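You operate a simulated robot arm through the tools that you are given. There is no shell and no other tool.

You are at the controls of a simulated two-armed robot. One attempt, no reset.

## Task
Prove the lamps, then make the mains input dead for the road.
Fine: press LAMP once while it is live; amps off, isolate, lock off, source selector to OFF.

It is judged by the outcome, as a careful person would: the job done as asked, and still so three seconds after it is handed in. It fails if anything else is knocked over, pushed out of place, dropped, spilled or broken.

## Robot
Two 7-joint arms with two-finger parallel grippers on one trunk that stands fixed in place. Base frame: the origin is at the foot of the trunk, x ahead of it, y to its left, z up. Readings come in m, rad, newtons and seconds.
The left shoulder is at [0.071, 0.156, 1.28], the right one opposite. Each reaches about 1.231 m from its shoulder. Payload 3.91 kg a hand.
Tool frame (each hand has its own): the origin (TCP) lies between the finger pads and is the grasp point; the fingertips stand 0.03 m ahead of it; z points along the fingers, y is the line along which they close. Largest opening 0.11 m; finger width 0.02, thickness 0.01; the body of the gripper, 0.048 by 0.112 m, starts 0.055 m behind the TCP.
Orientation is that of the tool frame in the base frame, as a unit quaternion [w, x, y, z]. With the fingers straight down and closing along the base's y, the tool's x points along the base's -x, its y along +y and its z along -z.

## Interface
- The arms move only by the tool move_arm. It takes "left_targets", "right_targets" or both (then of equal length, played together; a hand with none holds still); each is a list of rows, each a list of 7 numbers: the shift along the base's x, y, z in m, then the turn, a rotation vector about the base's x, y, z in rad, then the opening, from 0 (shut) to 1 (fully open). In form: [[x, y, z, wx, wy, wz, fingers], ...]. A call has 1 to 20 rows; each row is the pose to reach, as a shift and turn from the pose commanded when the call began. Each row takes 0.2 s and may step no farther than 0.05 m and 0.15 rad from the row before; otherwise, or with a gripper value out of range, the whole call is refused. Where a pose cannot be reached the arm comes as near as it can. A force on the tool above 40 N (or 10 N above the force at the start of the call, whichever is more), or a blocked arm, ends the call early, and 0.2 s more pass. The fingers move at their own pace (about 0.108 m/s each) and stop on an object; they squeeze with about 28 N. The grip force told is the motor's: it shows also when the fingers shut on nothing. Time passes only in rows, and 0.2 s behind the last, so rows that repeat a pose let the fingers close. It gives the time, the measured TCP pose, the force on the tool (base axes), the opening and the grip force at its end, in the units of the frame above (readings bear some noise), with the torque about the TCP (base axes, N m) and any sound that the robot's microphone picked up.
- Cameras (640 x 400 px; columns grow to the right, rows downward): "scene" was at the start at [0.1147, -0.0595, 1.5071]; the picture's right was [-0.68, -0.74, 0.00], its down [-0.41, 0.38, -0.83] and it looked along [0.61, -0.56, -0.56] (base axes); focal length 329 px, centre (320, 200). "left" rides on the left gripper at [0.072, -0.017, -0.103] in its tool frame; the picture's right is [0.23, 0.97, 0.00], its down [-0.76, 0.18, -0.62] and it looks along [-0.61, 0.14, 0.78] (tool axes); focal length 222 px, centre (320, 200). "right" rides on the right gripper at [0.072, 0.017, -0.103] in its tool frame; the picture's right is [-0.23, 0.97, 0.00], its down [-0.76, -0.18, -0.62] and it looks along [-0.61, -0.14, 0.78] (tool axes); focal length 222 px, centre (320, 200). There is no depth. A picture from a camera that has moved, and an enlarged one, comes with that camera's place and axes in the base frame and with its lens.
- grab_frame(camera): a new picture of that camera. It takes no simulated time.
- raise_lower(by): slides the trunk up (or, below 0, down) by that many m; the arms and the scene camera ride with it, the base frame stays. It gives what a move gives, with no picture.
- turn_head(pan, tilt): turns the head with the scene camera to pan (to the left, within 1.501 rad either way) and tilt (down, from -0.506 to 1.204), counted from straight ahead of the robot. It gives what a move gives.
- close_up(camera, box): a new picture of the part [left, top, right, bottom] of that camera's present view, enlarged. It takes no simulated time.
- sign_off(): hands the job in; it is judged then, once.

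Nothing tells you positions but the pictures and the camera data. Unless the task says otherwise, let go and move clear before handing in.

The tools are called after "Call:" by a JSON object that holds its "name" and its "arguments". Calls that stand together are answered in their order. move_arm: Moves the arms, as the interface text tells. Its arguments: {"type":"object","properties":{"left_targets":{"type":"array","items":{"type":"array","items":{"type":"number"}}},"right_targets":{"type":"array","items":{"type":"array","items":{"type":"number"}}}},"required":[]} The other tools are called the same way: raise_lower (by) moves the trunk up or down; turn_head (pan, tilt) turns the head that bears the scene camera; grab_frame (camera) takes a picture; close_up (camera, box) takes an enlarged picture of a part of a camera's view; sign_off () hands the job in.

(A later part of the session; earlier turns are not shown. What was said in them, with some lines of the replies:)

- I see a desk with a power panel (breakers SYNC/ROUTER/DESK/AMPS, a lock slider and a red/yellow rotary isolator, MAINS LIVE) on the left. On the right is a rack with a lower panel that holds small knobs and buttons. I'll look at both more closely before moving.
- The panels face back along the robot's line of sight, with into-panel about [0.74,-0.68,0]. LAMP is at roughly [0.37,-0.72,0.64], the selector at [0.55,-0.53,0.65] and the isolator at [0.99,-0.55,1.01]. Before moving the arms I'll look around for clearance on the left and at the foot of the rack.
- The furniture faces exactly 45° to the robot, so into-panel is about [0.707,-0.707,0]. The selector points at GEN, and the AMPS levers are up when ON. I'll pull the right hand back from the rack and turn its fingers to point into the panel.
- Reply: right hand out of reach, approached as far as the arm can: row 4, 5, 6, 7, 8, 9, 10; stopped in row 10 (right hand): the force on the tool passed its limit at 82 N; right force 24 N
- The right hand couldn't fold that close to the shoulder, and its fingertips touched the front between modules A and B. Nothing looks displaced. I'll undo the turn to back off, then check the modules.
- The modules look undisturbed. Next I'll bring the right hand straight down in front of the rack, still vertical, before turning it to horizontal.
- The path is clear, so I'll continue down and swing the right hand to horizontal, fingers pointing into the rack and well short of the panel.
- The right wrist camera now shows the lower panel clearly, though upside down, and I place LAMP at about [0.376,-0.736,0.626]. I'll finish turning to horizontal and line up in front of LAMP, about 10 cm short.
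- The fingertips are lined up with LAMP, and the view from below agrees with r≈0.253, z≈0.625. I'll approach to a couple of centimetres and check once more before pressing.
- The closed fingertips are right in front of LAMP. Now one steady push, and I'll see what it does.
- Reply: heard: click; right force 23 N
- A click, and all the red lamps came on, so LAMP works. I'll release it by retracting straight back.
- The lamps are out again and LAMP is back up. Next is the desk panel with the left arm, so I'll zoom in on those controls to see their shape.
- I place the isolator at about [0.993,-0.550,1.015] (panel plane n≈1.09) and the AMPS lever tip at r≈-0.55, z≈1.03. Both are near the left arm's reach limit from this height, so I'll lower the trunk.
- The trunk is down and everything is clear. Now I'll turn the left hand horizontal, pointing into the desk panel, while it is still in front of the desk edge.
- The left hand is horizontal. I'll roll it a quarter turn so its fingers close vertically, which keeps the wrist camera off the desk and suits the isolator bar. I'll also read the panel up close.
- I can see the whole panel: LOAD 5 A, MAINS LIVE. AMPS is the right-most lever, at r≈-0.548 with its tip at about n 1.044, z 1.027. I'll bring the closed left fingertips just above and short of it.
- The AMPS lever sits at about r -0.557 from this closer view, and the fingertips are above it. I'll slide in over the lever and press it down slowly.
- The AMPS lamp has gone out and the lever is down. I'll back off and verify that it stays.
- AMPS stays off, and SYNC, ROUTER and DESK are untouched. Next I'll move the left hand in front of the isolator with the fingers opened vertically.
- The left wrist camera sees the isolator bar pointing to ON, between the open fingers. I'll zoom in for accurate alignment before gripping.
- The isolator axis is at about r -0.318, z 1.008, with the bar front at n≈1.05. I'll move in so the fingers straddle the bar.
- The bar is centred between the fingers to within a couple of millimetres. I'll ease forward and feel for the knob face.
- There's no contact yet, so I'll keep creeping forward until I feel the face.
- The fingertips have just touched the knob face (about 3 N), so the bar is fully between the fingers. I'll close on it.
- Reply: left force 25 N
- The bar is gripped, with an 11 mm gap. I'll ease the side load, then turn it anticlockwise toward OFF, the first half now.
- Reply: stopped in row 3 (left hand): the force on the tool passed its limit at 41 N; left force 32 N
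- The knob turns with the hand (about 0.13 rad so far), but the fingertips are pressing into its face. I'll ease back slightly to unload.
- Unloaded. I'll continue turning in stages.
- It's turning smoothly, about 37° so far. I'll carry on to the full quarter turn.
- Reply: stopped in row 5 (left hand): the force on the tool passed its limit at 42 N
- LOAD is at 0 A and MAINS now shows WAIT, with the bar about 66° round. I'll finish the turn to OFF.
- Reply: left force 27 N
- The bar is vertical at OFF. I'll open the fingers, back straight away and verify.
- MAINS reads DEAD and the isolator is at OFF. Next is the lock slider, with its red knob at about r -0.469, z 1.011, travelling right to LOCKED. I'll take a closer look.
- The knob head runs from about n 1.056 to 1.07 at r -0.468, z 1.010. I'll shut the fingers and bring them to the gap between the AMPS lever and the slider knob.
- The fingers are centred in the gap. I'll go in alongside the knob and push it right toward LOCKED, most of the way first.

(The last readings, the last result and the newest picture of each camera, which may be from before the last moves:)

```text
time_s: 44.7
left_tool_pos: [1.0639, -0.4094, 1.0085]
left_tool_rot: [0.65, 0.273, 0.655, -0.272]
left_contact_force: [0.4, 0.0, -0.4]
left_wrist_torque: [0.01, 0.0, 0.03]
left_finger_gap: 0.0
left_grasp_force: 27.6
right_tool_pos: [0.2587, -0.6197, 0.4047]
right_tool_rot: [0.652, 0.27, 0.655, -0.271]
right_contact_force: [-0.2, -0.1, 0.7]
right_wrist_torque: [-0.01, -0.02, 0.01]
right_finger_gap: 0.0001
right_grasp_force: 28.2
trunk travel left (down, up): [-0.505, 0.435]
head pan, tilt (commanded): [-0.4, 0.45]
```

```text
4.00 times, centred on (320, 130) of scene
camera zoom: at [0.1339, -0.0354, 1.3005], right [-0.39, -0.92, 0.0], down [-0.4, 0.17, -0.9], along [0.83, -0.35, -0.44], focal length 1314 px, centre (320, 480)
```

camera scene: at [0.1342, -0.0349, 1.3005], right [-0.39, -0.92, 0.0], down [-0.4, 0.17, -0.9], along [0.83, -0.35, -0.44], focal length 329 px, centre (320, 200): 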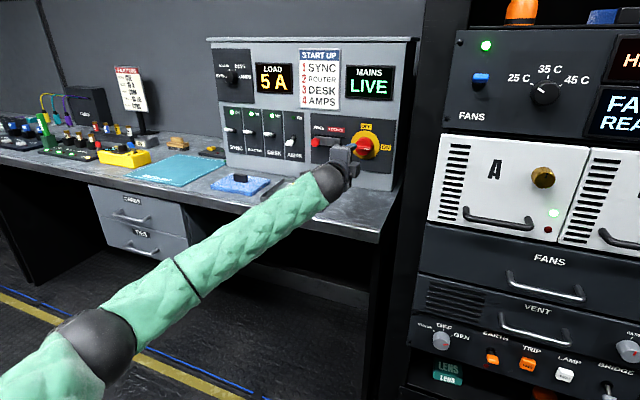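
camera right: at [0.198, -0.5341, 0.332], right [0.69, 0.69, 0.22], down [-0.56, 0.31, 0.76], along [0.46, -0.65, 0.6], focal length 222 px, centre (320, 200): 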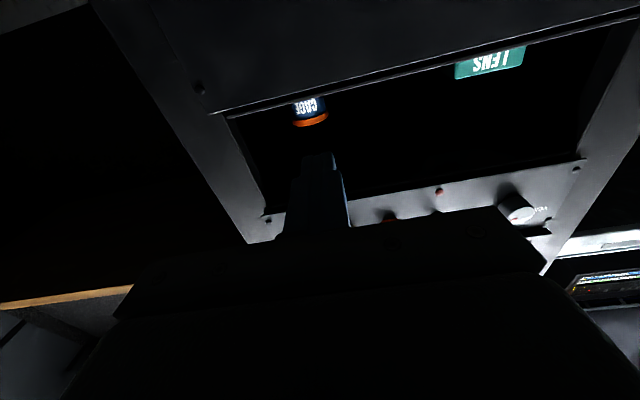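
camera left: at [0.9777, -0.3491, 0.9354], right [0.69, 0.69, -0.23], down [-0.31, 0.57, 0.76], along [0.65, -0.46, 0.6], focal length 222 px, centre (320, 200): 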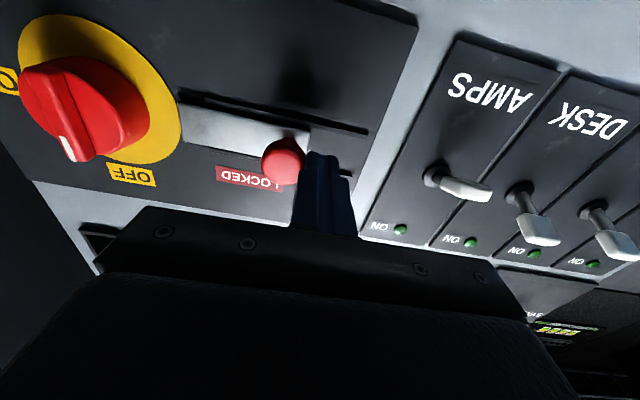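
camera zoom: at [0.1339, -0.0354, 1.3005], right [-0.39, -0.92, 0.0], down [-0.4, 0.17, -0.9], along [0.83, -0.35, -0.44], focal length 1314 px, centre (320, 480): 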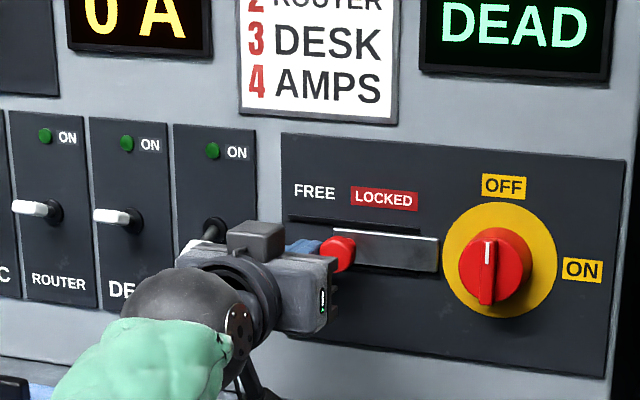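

The slider moves easily and the bolt is nearly at the isolator disc. I'll keep pushing right until it reaches its stop.

Call:
{"name": "move_arm", "arguments": {"left_targets": [[-0.0042, -0.0042, 0, 0, 0, 0, 0], [-0.0085, -0.0085, 0, 0, 0, 0, 0], [-0.0127, -0.0127, 0, 0, 0, 0, 0], [-0.0163, -0.0163, 0, 0, 0, 0, 0], [-0.0191, -0.0191, 0, 0, 0, 0, 0], [-0.0219, -0.0219, 0, 0, 0, 0, 0], [-0.0247, -0.0247, 0, 0, 0, 0, 0]]}}

Call:
{"name": "grab_frame", "arguments": {"camera": "left"}}

Call:
{"name": "close_up", "arguments": {"camera": "scene", "box": [240, 80, 400, 180]}}

```text
time_s: 45.8
left_tool_pos: [1.0514, -0.4199, 1.0074]
left_tool_rot: [0.652, 0.27, 0.655, -0.27]
left_contact_force: [17.8, 19.1, 2.4]
left_wrist_torque: [-0.13, 0.03, 0.71]
left_finger_gap: 0.0
left_grasp_force: 28.6
right_tool_pos: [0.2577, -0.6191, 0.4058]
right_tool_rot: [0.652, 0.27, 0.655, -0.271]
right_contact_force: [-0.4, -0.1, 0.8]
right_wrist_torque: [-0.02, 0.05, 0.04]
right_finger_gap: 0.0
right_grasp_force: 28.0
trunk travel left (down, up): [-0.505, 0.435]
head pan, tilt (commanded): [-0.4, 0.45]
stopped in row 5 (left hand): the force on the tool passed its limit at 43 N (the readings are from after the stop); the commanded pose is now the measured one
```

```text
taken
camera left: at [0.9658, -0.3597, 0.9348], right [0.69, 0.69, -0.23], down [-0.31, 0.56, 0.76], along [0.66, -0.45, 0.6], focal length 222 px, centre (320, 200)
```

left: 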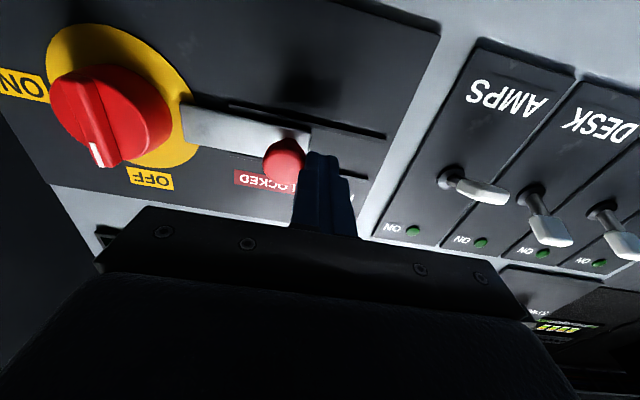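

```text
4.00 times, centred on (320, 130) of scene
camera zoom: at [0.1351, -0.0338, 1.3004], right [-0.39, -0.92, 0.0], down [-0.4, 0.17, -0.9], along [0.83, -0.35, -0.44], focal length 1314 px, centre (320, 480)
```

zoom: 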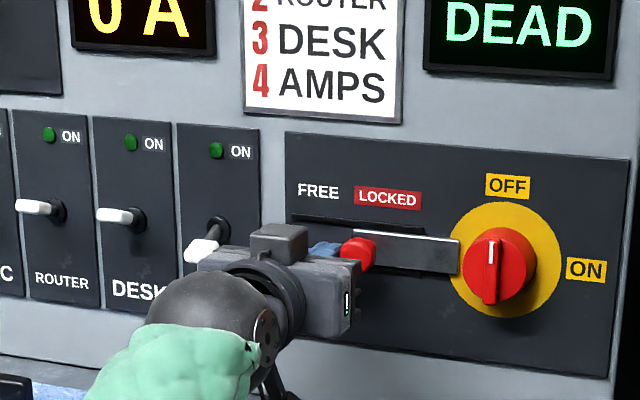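

It came up against a firm stop after about 47 mm, with the bolt over the isolator disc and the knob under LOCKED. I'll back off and check that it stays.

Call:
{"name": "move_arm", "arguments": {"left_targets": [[0.008, 0.008, 0, 0, 0, 0, 0], [-0.014, 0.03, 0, 0, 0, 0, 0], [-0.044, 0.06, 0.003, 0, 0, 0, 0], [-0.074, 0.09, 0.006, 0, 0, 0, 0], [-0.108, 0.124, 0.006, 0, 0, 0, 0]]}}

Call:
{"name": "grab_frame", "arguments": {"camera": "left"}}

Call:
{"name": "close_up", "arguments": {"camera": "scene", "box": [240, 80, 400, 180]}}

Call:
{"name": "close_up", "arguments": {"camera": "scene", "box": [310, 100, 400, 160]}}

```text
time_s: 47.0
left_tool_pos: [0.9387, -0.3002, 1.0147]
left_tool_rot: [0.651, 0.272, 0.654, -0.272]
left_contact_force: [1.2, 0.4, 0.1]
left_wrist_torque: [0.03, -0.01, 0.03]
left_finger_gap: 0.0
left_grasp_force: 28.6
right_tool_pos: [0.2568, -0.6181, 0.4055]
right_tool_rot: [0.652, 0.27, 0.655, -0.272]
right_contact_force: [-0.6, 0.5, 0.8]
right_wrist_torque: [-0.03, -0.02, 0.01]
right_finger_gap: 0.0
right_grasp_force: 27.6
trunk travel left (down, up): [-0.505, 0.435]
head pan, tilt (commanded): [-0.4, 0.45]
```

```text
taken
camera left: at [0.8536, -0.2396, 0.9416], right [0.69, 0.69, -0.23], down [-0.31, 0.57, 0.76], along [0.65, -0.46, 0.6], focal length 222 px, centre (320, 200)
```

left: 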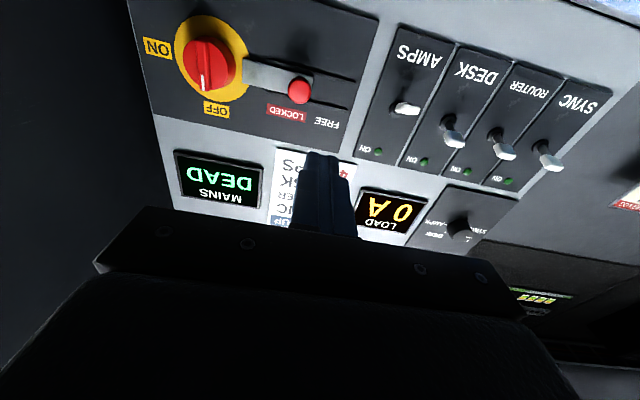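

```text
4.00 times, centred on (320, 130) of scene
camera zoom: at [0.134, -0.0348, 1.3006], right [-0.39, -0.92, 0.0], down [-0.4, 0.17, -0.9], along [0.83, -0.35, -0.44], focal length 1314 px, centre (320, 480)
```

zoom: 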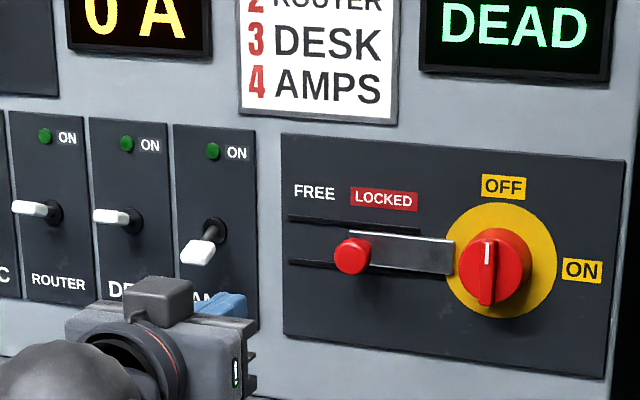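

```text
6.67 times, centred on (355, 130) of scene
camera zoom: at [0.134, -0.0348, 1.3006], right [-0.39, -0.92, 0.0], down [-0.4, 0.17, -0.9], along [0.83, -0.35, -0.44], focal length 2191 px, centre (87, 667)
```

zoom: 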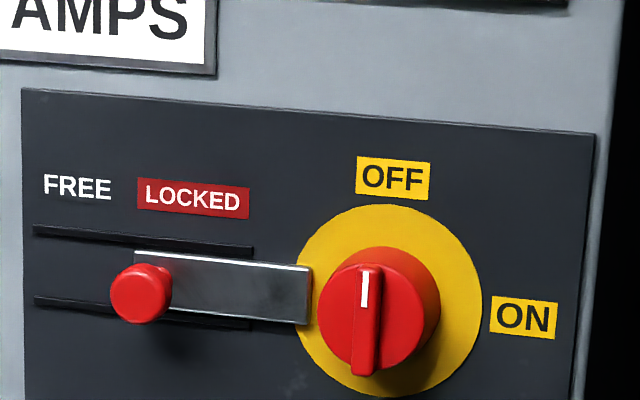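

MAINS is DEAD, the isolator is at OFF, and the bolt is across and staying put. Last is the source selector with the right hand: I'll pull the left hand back, raise the trunk again and bring the right hand toward the selector.

Call:
{"name": "move_arm", "arguments": {"left_targets": [[-0.03, 0.03, 0.01, 0, 0, 0, 0], [-0.06, 0.06, 0.02, 0, 0, 0, 0], [-0.09, 0.09, 0.02, 0, 0, 0, 0]]}}

Call:
{"name": "raise_lower", "arguments": {"by": 0.22}}

Call:
{"name": "turn_head", "arguments": {"pan": -0.65, "tilt": 0.85}}

Call:
{"name": "grab_frame", "arguments": {"camera": "scene"}}

Call:
{"name": "grab_frame", "arguments": {"camera": "right"}}

```text
time_s: 47.8
left_tool_pos: [0.8485, -0.2088, 1.0346]
left_tool_rot: [0.651, 0.271, 0.655, -0.27]
left_contact_force: [-0.6, -0.1, 0.2]
left_wrist_torque: [0.02, 0.02, 0.0]
left_finger_gap: 0.0001
left_grasp_force: 27.4
right_tool_pos: [0.2576, -0.6188, 0.4063]
right_tool_rot: [0.651, 0.271, 0.655, -0.272]
right_contact_force: [0.1, 0.7, 0.1]
right_wrist_torque: [0.0, 0.03, 0.0]
right_finger_gap: 0.0001
right_grasp_force: 27.7
trunk travel left (down, up): [-0.505, 0.435]
head pan, tilt (commanded): [-0.4, 0.45]
```

```text
time_s: 50.1
left_tool_pos: [0.8505, -0.2081, 1.2546]
left_tool_rot: [0.651, 0.272, 0.655, -0.271]
left_contact_force: [0.2, 0.1, 0.1]
left_wrist_torque: [-0.01, 0.0, 0.01]
left_finger_gap: 0.0
left_grasp_force: 28.3
right_tool_pos: [0.2591, -0.6185, 0.6252]
right_tool_rot: [0.651, 0.271, 0.655, -0.272]
right_contact_force: [-0.6, -0.7, -0.6]
right_wrist_torque: [-0.02, -0.01, -0.01]
right_finger_gap: 0.0
right_grasp_force: 28.0
trunk travel left (down, up): [-0.725, 0.215]
head pan, tilt (commanded): [-0.4, 0.45]
```

```text
time_s: 51.0
left_tool_pos: [0.8507, -0.2096, 1.2547]
left_tool_rot: [0.651, 0.271, 0.654, -0.271]
left_contact_force: [-0.1, -0.1, 0.0]
left_wrist_torque: [-0.02, 0.0, 0.01]
left_finger_gap: 0.0005
left_grasp_force: 27.7
right_tool_pos: [0.259, -0.6194, 0.6241]
right_tool_rot: [0.651, 0.27, 0.655, -0.271]
right_contact_force: [-0.6, 0.1, -0.1]
right_wrist_torque: [0.02, 0.01, -0.02]
right_finger_gap: 0.0
right_grasp_force: 28.0
trunk travel left (down, up): [-0.725, 0.215]
head pan, tilt (commanded): [-0.649, 0.85]
```

```text
taken
camera scene: at [0.1117, -0.0468, 1.4861], right [-0.6, -0.8, 0.0], down [-0.6, 0.45, -0.66], along [0.53, -0.4, -0.75], focal length 329 px, centre (320, 200)
```

scene: 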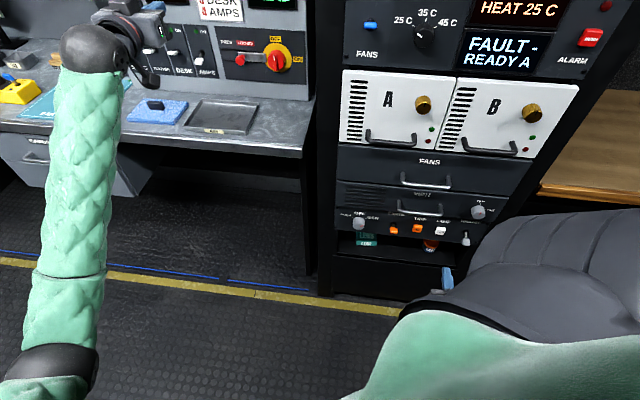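

```text
taken
camera right: at [0.197, -0.5345, 0.5518], right [0.69, 0.69, 0.22], down [-0.56, 0.32, 0.76], along [0.46, -0.65, 0.6], focal length 222 px, centre (320, 200)
```

right: 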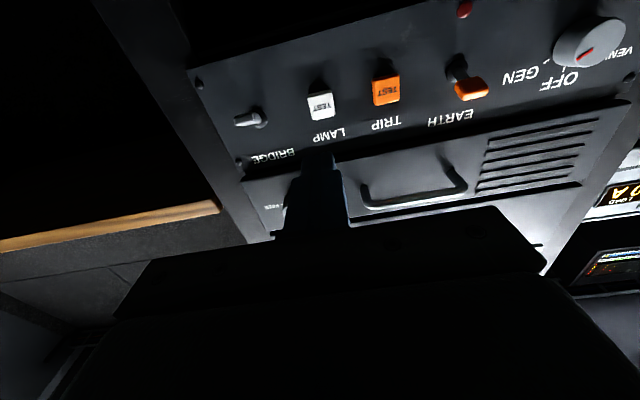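

The right hand is back at panel height and the left arm is clear. I'll slide the right hand left to face the selector, staying well short of the panel and opening the fingers.

Call:
{"name": "move_arm", "arguments": {"right_targets": [[0.0328, 0.0292, 0, 0, 0, 0, 0.2], [0.0655, 0.0585, 0, 0, 0, 0, 0.4], [0.0983, 0.0877, 0, 0, 0, 0, 0.55], [0.1311, 0.1169, 0, 0, 0, 0, 0.55], [0.1638, 0.1462, 0, 0, 0, 0, 0.55], [0.1966, 0.1754, 0, 0, 0, 0, 0.55], [0.1966, 0.1754, 0, 0, 0, 0, 0.55]]}}

Call:
{"name": "grab_frame", "arguments": {"camera": "right"}}

Call:
{"name": "close_up", "arguments": {"camera": "scene", "box": [320, 190, 420, 255]}}

Call:
{"name": "grab_frame", "arguments": {"camera": "scene"}}

```text
time_s: 52.6
left_tool_pos: [0.8505, -0.209, 1.2545]
left_tool_rot: [0.652, 0.271, 0.654, -0.271]
left_contact_force: [-0.2, -0.3, -0.1]
left_wrist_torque: [0.04, -0.01, 0.02]
left_finger_gap: 0.0
left_grasp_force: 27.6
right_tool_pos: [0.4569, -0.4442, 0.6252]
right_tool_rot: [0.651, 0.271, 0.655, -0.272]
right_contact_force: [0.4, 1.1, -0.8]
right_wrist_torque: [0.0, 0.0, 0.0]
right_finger_gap: 0.0606
right_grasp_force: 0.1
trunk travel left (down, up): [-0.725, 0.215]
head pan, tilt (commanded): [-0.649, 0.85]
```

```text
taken
camera right: at [0.3959, -0.3603, 0.5528], right [0.69, 0.69, 0.22], down [-0.56, 0.32, 0.76], along [0.46, -0.65, 0.6], focal length 222 px, centre (320, 200)
```

right: 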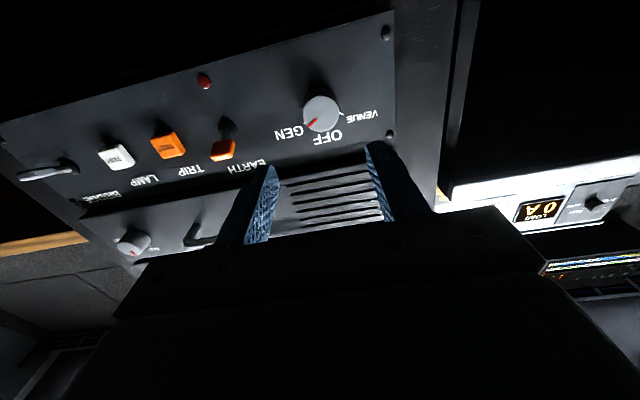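

```text
6.15 times, centred on (370, 222) of scene
camera zoom: at [0.1109, -0.0471, 1.4861], right [-0.6, -0.8, 0.0], down [-0.6, 0.45, -0.66], along [0.53, -0.4, -0.75], focal length 2022 px, centre (12, 62)
```

zoom: 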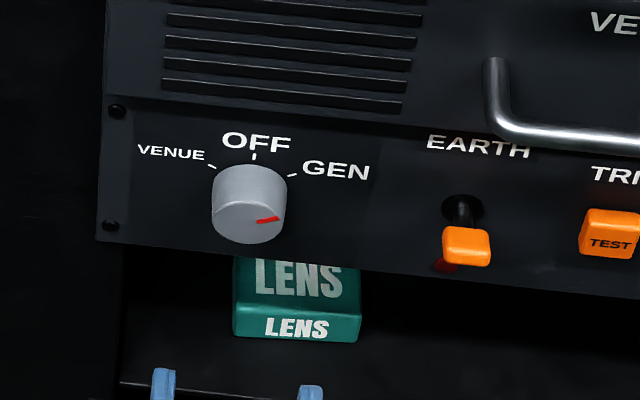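

```text
taken
camera scene: at [0.1109, -0.0471, 1.4861], right [-0.6, -0.8, 0.0], down [-0.6, 0.45, -0.66], along [0.53, -0.4, -0.75], focal length 329 px, centre (320, 200)
```

scene: 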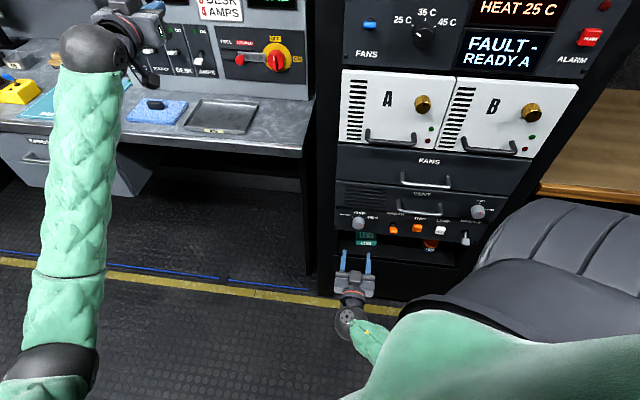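

The selector shows VENUE, OFF and GEN ticks, and its red pointer is on GEN. I'll zoom from the wrist camera for the exact centre and angles.

Call:
{"name": "close_up", "arguments": {"camera": "right", "box": [260, 70, 390, 152]}}

Call:
{"name": "close_up", "arguments": {"camera": "right", "box": [160, 60, 420, 222]}}

```text
4.88 times, centred on (325, 111) of right
camera zoom: at [0.3959, -0.3603, 0.5528], right [0.69, 0.69, 0.22], down [-0.56, 0.32, 0.76], along [0.46, -0.65, 0.6], focal length 1084 px, centre (296, 634)
```

zoom: 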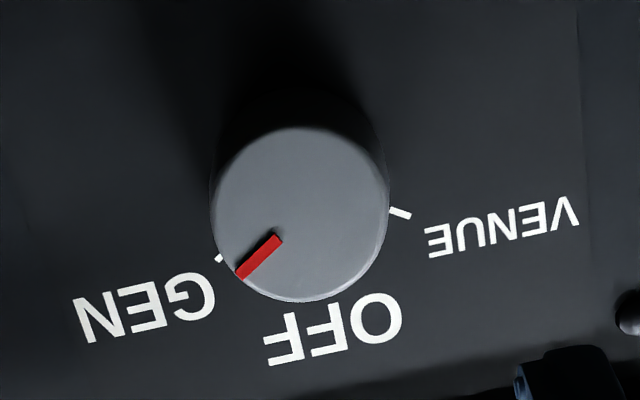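

```text
2.46 times, centred on (290, 141) of right
camera zoom: at [0.3959, -0.3603, 0.5528], right [0.69, 0.69, 0.22], down [-0.56, 0.32, 0.76], along [0.46, -0.65, 0.6], focal length 547 px, centre (394, 345)
```

zoom: 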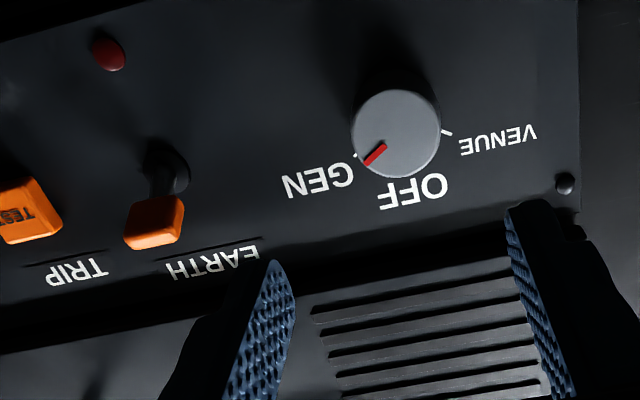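

The selector axis is at about r -0.009, z 0.624, knob diameter about 38 mm, and GEN is 60° clockwise of OFF. The hand is already aligned, so I'll move in so the fingers come up around the knob.

Call:
{"name": "move_arm", "arguments": {"right_targets": [[0.0212, -0.0212, -0.0005, 0, 0, 0, 0.55], [0.0424, -0.0424, -0.0005, 0, 0, 0, 0.55], [0.0636, -0.0636, -0.0005, 0, 0, 0, 0.55], [0.0636, -0.0636, -0.0005, 0, 0, 0, 0.55]]}}

Call:
{"name": "grab_frame", "arguments": {"camera": "right"}}

Call:
{"name": "close_up", "arguments": {"camera": "scene", "box": [320, 190, 420, 255]}}

```text
time_s: 53.6
left_tool_pos: [0.8498, -0.2083, 1.255]
left_tool_rot: [0.651, 0.271, 0.655, -0.271]
left_contact_force: [0.3, -0.4, -0.6]
left_wrist_torque: [-0.04, 0.01, -0.01]
left_finger_gap: 0.0001
left_grasp_force: 27.9
right_tool_pos: [0.5196, -0.507, 0.6252]
right_tool_rot: [0.652, 0.271, 0.654, -0.272]
right_contact_force: [0.8, -1.2, 1.0]
right_wrist_torque: [-0.01, 0.0, -0.02]
right_finger_gap: 0.0606
right_grasp_force: 0.0
trunk travel left (down, up): [-0.725, 0.215]
head pan, tilt (commanded): [-0.649, 0.85]
```

```text
taken
camera right: at [0.459, -0.423, 0.5514], right [0.69, 0.69, 0.22], down [-0.56, 0.32, 0.76], along [0.46, -0.65, 0.6], focal length 222 px, centre (320, 200)
```

right: 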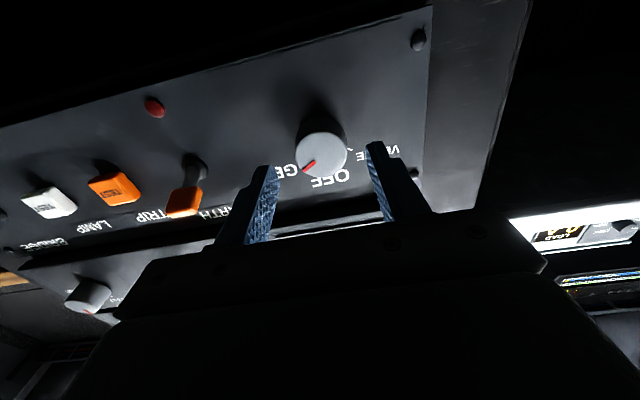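

```text
6.15 times, centred on (370, 222) of scene
camera zoom: at [0.1111, -0.0463, 1.4861], right [-0.6, -0.8, 0.0], down [-0.6, 0.45, -0.66], along [0.53, -0.4, -0.75], focal length 2022 px, centre (12, 62)
```

zoom: 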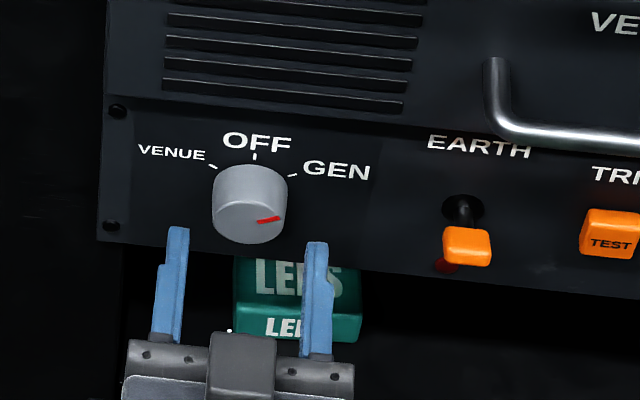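

The fingers straddle the knob evenly. I'll ease in around its sides to just short of the panel.

Call:
{"name": "move_arm", "arguments": {"right_targets": [[0.0057, -0.0057, -0.0005, 0, 0, 0, 0.55], [0.0113, -0.0113, -0.0005, 0, 0, 0, 0.55], [0.0162, -0.0162, -0.0005, 0, 0, 0, 0.55], [0.0162, -0.0162, -0.0005, 0, 0, 0, 0.55]]}}

Call:
{"name": "grab_frame", "arguments": {"camera": "right"}}

Call:
{"name": "close_up", "arguments": {"camera": "scene", "box": [320, 190, 420, 255]}}

```text
time_s: 54.6
left_tool_pos: [0.8512, -0.2097, 1.2544]
left_tool_rot: [0.651, 0.271, 0.655, -0.27]
left_contact_force: [0.6, -0.6, -0.1]
left_wrist_torque: [0.0, -0.02, -0.02]
left_finger_gap: 0.0001
left_grasp_force: 28.2
right_tool_pos: [0.5348, -0.5222, 0.6244]
right_tool_rot: [0.652, 0.27, 0.655, -0.271]
right_contact_force: [-0.4, -1.1, -0.5]
right_wrist_torque: [0.02, 0.02, 0.01]
right_finger_gap: 0.0606
right_grasp_force: 0.1
trunk travel left (down, up): [-0.725, 0.215]
head pan, tilt (commanded): [-0.649, 0.85]
```

```text
taken
camera right: at [0.4731, -0.4379, 0.5514], right [0.69, 0.69, 0.22], down [-0.56, 0.32, 0.76], along [0.45, -0.65, 0.6], focal length 222 px, centre (320, 200)
```

right: 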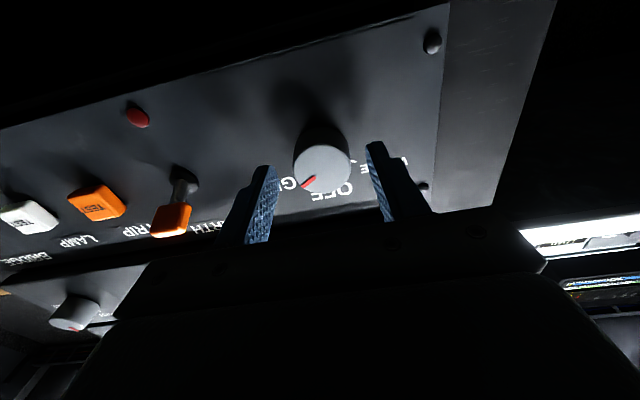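

```text
6.15 times, centred on (370, 222) of scene
camera zoom: at [0.1116, -0.0466, 1.4861], right [-0.6, -0.8, 0.0], down [-0.6, 0.45, -0.66], along [0.53, -0.4, -0.75], focal length 2022 px, centre (12, 62)
```

zoom: 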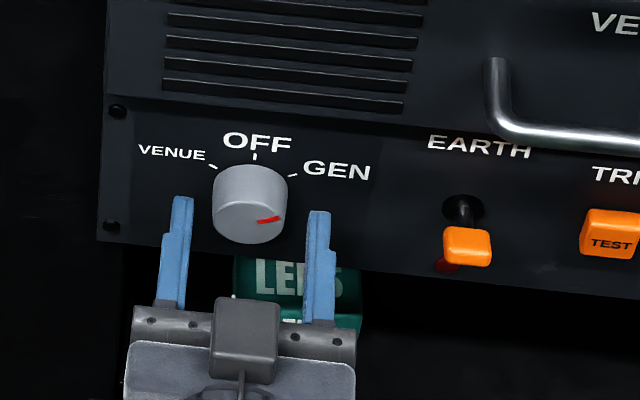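

No contact yet. I'll go a few millimetres deeper, then close on the knob.

Call:
{"name": "move_arm", "arguments": {"right_targets": [[0.0035, -0.0035, 0, 0, 0, 0, 0.55], [0.0035, -0.0035, 0, 0, 0, 0, 0.3], [0.0035, -0.0035, 0, 0, 0, 0, 0], [0.0035, -0.0035, 0, 0, 0, 0, 0], [0.0035, -0.0035, 0, 0, 0, 0, 0]]}}

Call:
{"name": "grab_frame", "arguments": {"camera": "right"}}

Call:
{"name": "close_up", "arguments": {"camera": "scene", "box": [320, 190, 420, 255]}}

```text
time_s: 55.8
left_tool_pos: [0.8517, -0.2074, 1.254]
left_tool_rot: [0.651, 0.271, 0.655, -0.271]
left_contact_force: [0.4, 0.1, 0.3]
left_wrist_torque: [-0.01, 0.0, -0.01]
left_finger_gap: 0.0
left_grasp_force: 28.1
right_tool_pos: [0.5379, -0.5258, 0.6254]
right_tool_rot: [0.651, 0.27, 0.655, -0.271]
right_contact_force: [9.5, 3.3, -0.9]
right_wrist_torque: [0.06, 0.08, 0.32]
right_finger_gap: 0.0383
right_grasp_force: 45.5
trunk travel left (down, up): [-0.725, 0.215]
head pan, tilt (commanded): [-0.649, 0.85]
```

```text
taken
camera right: at [0.4779, -0.4412, 0.5511], right [0.69, 0.69, 0.22], down [-0.56, 0.31, 0.76], along [0.46, -0.65, 0.6], focal length 222 px, centre (320, 200)
```

right: 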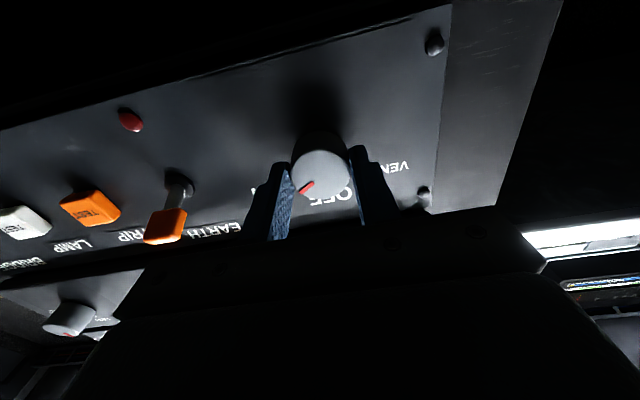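

```text
6.15 times, centred on (370, 222) of scene
camera zoom: at [0.1125, -0.0464, 1.486], right [-0.6, -0.8, 0.0], down [-0.6, 0.45, -0.66], along [0.53, -0.4, -0.75], focal length 2022 px, centre (12, 62)
```

zoom: 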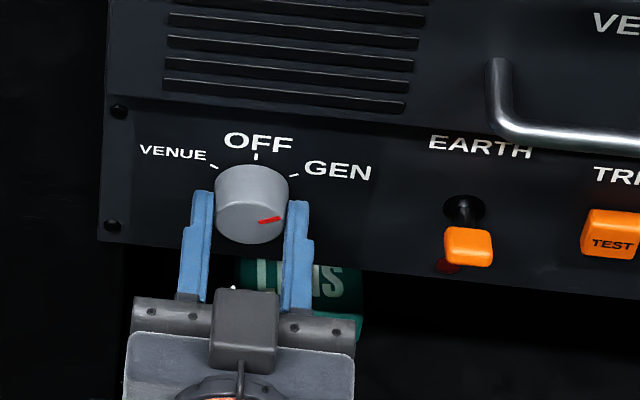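

The knob is gripped (38 mm) with little side load. I'll turn it anticlockwise from GEN toward OFF, half way first.

Call:
{"name": "move_arm", "arguments": {"right_targets": [[0, 0, 0, -0.07, 0.07, 0, 0], [0, 0, 0, -0.14, 0.14, 0, 0], [0, 0, 0, -0.21, 0.21, 0, 0], [0, 0, 0, -0.28, 0.28, 0, 0], [0, 0, 0, -0.35, 0.35, 0, 0]]}}

Call:
{"name": "grab_frame", "arguments": {"camera": "right"}}

Call:
{"name": "close_up", "arguments": {"camera": "scene", "box": [320, 190, 420, 255]}}

```text
time_s: 57.0
left_tool_pos: [0.8516, -0.208, 1.2531]
left_tool_rot: [0.651, 0.271, 0.655, -0.271]
left_contact_force: [-0.2, -0.3, 0.7]
left_wrist_torque: [0.02, -0.01, -0.03]
left_finger_gap: 0.0
left_grasp_force: 28.3
right_tool_pos: [0.5391, -0.5267, 0.625]
right_tool_rot: [0.565, 0.101, 0.701, -0.423]
right_contact_force: [12.2, 14.0, 0.4]
right_wrist_torque: [0.3, 0.29, 0.33]
right_finger_gap: 0.0382
right_grasp_force: 45.2
trunk travel left (down, up): [-0.725, 0.215]
head pan, tilt (commanded): [-0.649, 0.85]
```

```text
taken
camera right: at [0.452, -0.4671, 0.5518], right [0.68, 0.68, -0.27], down [-0.29, 0.59, 0.76], along [0.67, -0.44, 0.6], focal length 222 px, centre (320, 200)
```

right: 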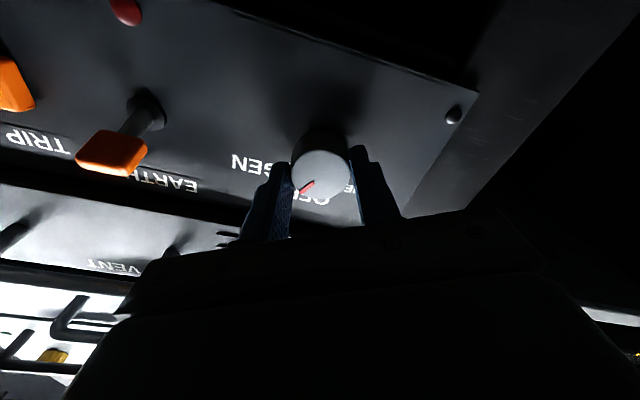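

```text
6.15 times, centred on (370, 222) of scene
camera zoom: at [0.1126, -0.0458, 1.486], right [-0.6, -0.8, 0.0], down [-0.6, 0.45, -0.66], along [0.53, -0.4, -0.75], focal length 2022 px, centre (12, 62)
```

zoom: 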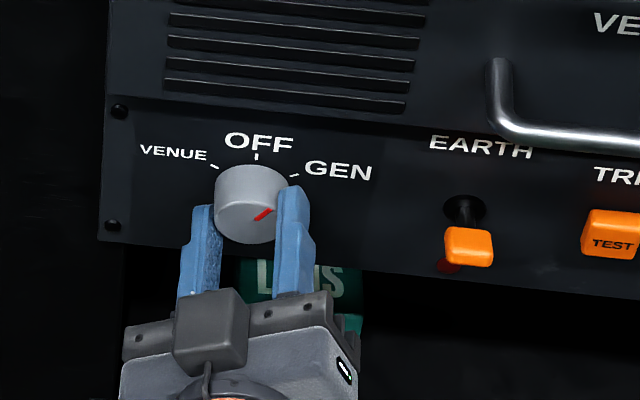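

It's turning with the fingers, about 29° so far. I'll continue the remaining 31° to OFF.

Call:
{"name": "move_arm", "arguments": {"right_targets": [[0, 0, 0, -0.08, 0.08, 0, 0], [0, 0, 0, -0.16, 0.16, 0, 0], [0, 0, 0, -0.24, 0.24, 0, 0], [0, 0, 0, -0.32, 0.32, 0, 0], [0, 0, 0, -0.388, 0.388, 0, 0], [0, 0, 0, -0.388, 0.388, 0, 0]]}}

Call:
{"name": "close_up", "arguments": {"camera": "right", "box": [240, 100, 400, 250]}}

Call:
{"name": "close_up", "arguments": {"camera": "scene", "box": [320, 190, 420, 255]}}

```text
time_s: 58.4
left_tool_pos: [0.8497, -0.2075, 1.2526]
left_tool_rot: [0.651, 0.271, 0.655, -0.271]
left_contact_force: [-0.2, 0.4, -0.7]
left_wrist_torque: [-0.01, -0.04, 0.0]
left_finger_gap: 0.0
left_grasp_force: 27.8
right_tool_pos: [0.5387, -0.5264, 0.6241]
right_tool_rot: [0.429, -0.092, 0.702, -0.562]
right_contact_force: [12.8, 21.7, -1.3]
right_wrist_torque: [0.11, 0.11, 0.66]
right_finger_gap: 0.0383
right_grasp_force: 44.6
trunk travel left (down, up): [-0.725, 0.215]
head pan, tilt (commanded): [-0.649, 0.85]
```

```text
2.67 times, centred on (320, 175) of right
camera zoom: at [0.4271, -0.492, 0.5725], right [0.48, 0.48, -0.73], down [-0.03, 0.84, 0.53], along [0.87, -0.23, 0.42], focal length 592 px, centre (320, 267)
```

zoom: 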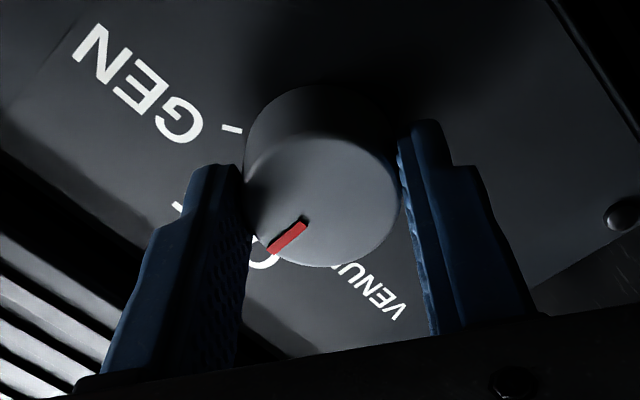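

```text
6.15 times, centred on (370, 222) of scene
camera zoom: at [0.1126, -0.0455, 1.486], right [-0.6, -0.8, 0.0], down [-0.6, 0.45, -0.66], along [0.53, -0.4, -0.75], focal length 2022 px, centre (12, 62)
```

zoom: 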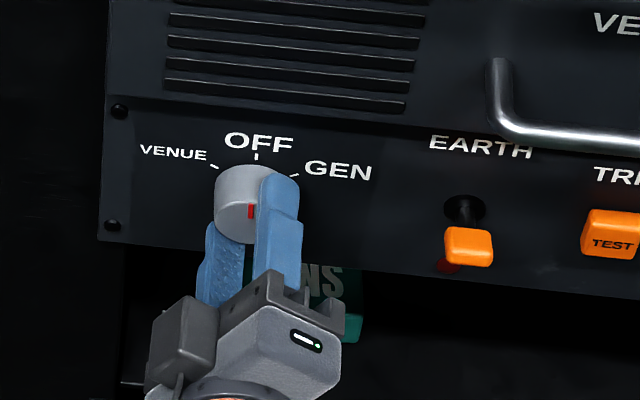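

The pointer now looks vertical under OFF, after a measured 60° turn. I'll release and back straight out to verify.

Call:
{"name": "move_arm", "arguments": {"right_targets": [[0, 0, 0, 0, 0, 0, 0.5], [0, 0, 0, 0, 0, 0, 0.5], [-0.012, 0.012, 0, 0, 0, 0, 0.5], [-0.035, 0.035, 0, 0, 0, 0, 0.5], [-0.06, 0.06, 0, 0, 0, 0, 0.5], [-0.085, 0.085, 0, 0, 0, 0, 0.5]]}}

Call:
{"name": "grab_frame", "arguments": {"camera": "right"}}

Call:
{"name": "close_up", "arguments": {"camera": "scene", "box": [320, 190, 420, 255]}}

Call:
{"name": "close_up", "arguments": {"camera": "right", "box": [220, 40, 420, 165]}}

```text
time_s: 59.8
left_tool_pos: [0.8499, -0.2084, 1.255]
left_tool_rot: [0.652, 0.271, 0.654, -0.272]
left_contact_force: [-0.3, -0.1, 0.5]
left_wrist_torque: [0.03, 0.02, 0.0]
left_finger_gap: 0.0
left_grasp_force: 28.1
right_tool_pos: [0.4512, -0.4419, 0.6249]
right_tool_rot: [0.43, -0.091, 0.701, -0.561]
right_contact_force: [-0.3, -1.0, 0.2]
right_wrist_torque: [-0.03, 0.03, -0.01]
right_finger_gap: 0.055
right_grasp_force: 0.1
trunk travel left (down, up): [-0.725, 0.215]
head pan, tilt (commanded): [-0.649, 0.85]
```

```text
taken
camera right: at [0.3397, -0.408, 0.5739], right [0.49, 0.48, -0.73], down [-0.04, 0.84, 0.54], along [0.87, -0.23, 0.43], focal length 222 px, centre (320, 200)
```

right: 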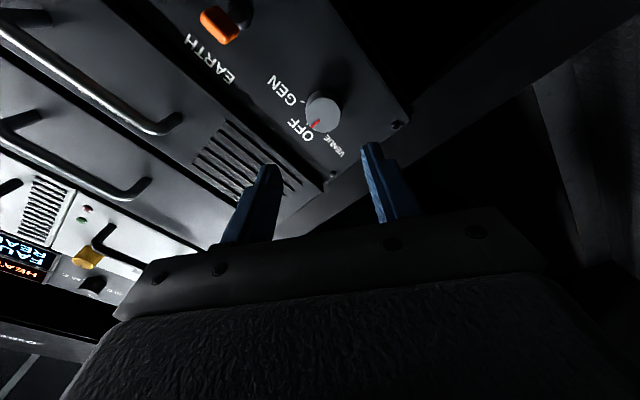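

```text
6.15 times, centred on (370, 222) of scene
camera zoom: at [0.1112, -0.046, 1.4861], right [-0.6, -0.8, 0.0], down [-0.6, 0.45, -0.66], along [0.53, -0.4, -0.75], focal length 2022 px, centre (12, 62)
```

zoom: 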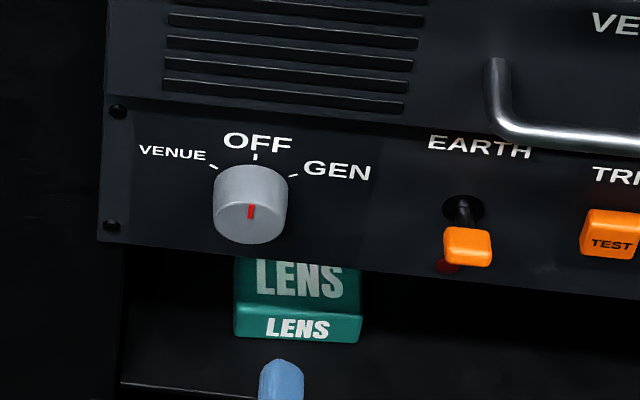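

```text
3.20 times, centred on (320, 102) of right
camera zoom: at [0.3397, -0.408, 0.5739], right [0.49, 0.48, -0.73], down [-0.04, 0.84, 0.54], along [0.87, -0.23, 0.43], focal length 711 px, centre (320, 512)
```

zoom: 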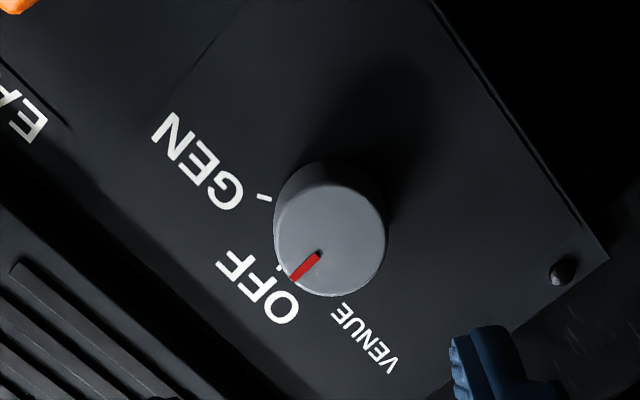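

The selector points to OFF. I'll make a final check of the desk panel and the rest of the rack.

Call:
{"name": "turn_head", "arguments": {"pan": -0.55, "tilt": 0.5}}

Call:
{"name": "grab_frame", "arguments": {"camera": "scene"}}

Call:
{"name": "close_up", "arguments": {"camera": "scene", "box": [190, 110, 330, 210]}}

Call:
{"name": "grab_frame", "arguments": {"camera": "left"}}

```text
time_s: 60.6
left_tool_pos: [0.8502, -0.2082, 1.2548]
left_tool_rot: [0.652, 0.271, 0.655, -0.271]
left_contact_force: [0.2, 0.1, 0.3]
left_wrist_torque: [0.01, -0.02, 0.02]
left_finger_gap: 0.0
left_grasp_force: 28.1
right_tool_pos: [0.4524, -0.4421, 0.6257]
right_tool_rot: [0.43, -0.091, 0.702, -0.561]
right_contact_force: [-0.5, -0.8, 0.2]
right_wrist_torque: [0.02, -0.03, -0.01]
right_finger_gap: 0.055
right_grasp_force: 0.1
trunk travel left (down, up): [-0.725, 0.215]
head pan, tilt (commanded): [-0.55, 0.499]
```

```text
taken
camera scene: at [0.1268, -0.0468, 1.516], right [-0.52, -0.85, 0.0], down [-0.41, 0.25, -0.88], along [0.75, -0.46, -0.48], focal length 329 px, centre (320, 200)
```

scene: 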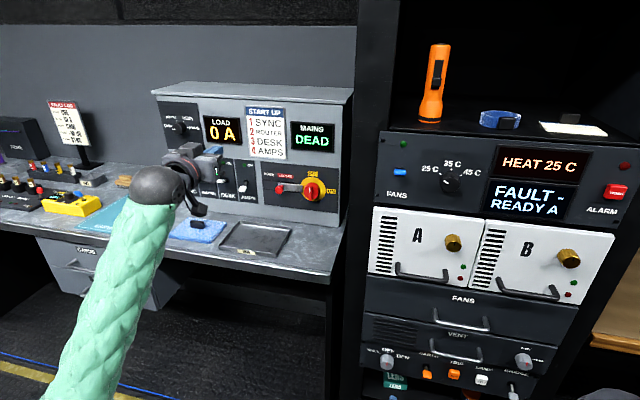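

```text
4.00 times, centred on (260, 160) of scene
camera zoom: at [0.1268, -0.0468, 1.516], right [-0.52, -0.85, 0.0], down [-0.41, 0.25, -0.88], along [0.75, -0.46, -0.48], focal length 1314 px, centre (560, 360)
```

zoom: 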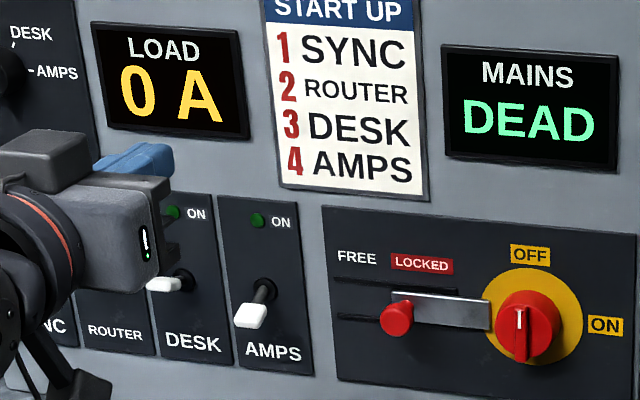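

```text
taken
camera left: at [0.7644, -0.1484, 1.1809], right [0.69, 0.69, -0.23], down [-0.31, 0.57, 0.76], along [0.66, -0.45, 0.6], focal length 222 px, centre (320, 200)
```

left: 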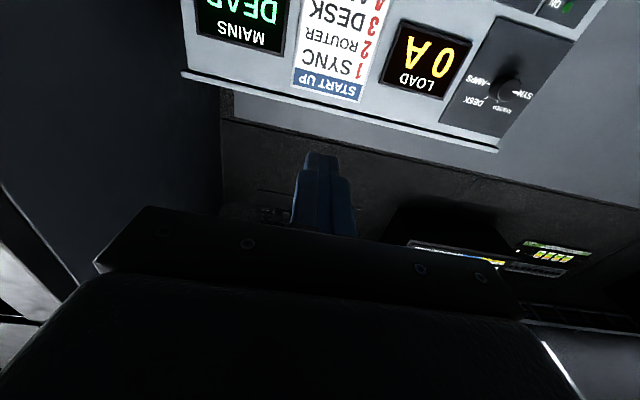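

Everything reads as asked: AMPS is down with its lamp out, MAINS is DEAD, the isolator is at OFF with the bolt across at LOCKED, and the source selector is at OFF. LAMP was pressed once while it was live. Both hands are clear and nothing is displaced, so I'm handing the job in.

Call:
{"name": "sign_off", "arguments": {}}

```text
The job is handed in.
```

The job is done and handed in. The mains input is dead and locked off for the road:

1. **Lamps:** I pressed LAMP once while MAINS was still LIVE. It clicked, the red lamps came on, and they went out again on release.
2. **Amps:** the AMPS lever is down and its lamp is out.
3. **Isolator:** turned from ON to OFF. MAINS went from WAIT to DEAD and LOAD reads 0 A.
4. **Lock:** the slider is pushed right until it met a firm stop, with the bolt across the isolator disc and the knob under LOCKED. I didn't try turning the isolator against it.
5. **Source selector:** turned from GEN to OFF.

Early on, the right fingertips bumped the rack front between modules A and B, and the arm stopped on a force of 82 N. I checked both modules afterwards and saw nothing moved or marked.

SYNC, ROUTER and DESK are still switched on, since you only asked for amps; they have no power now. Both hands are clear of the panels.
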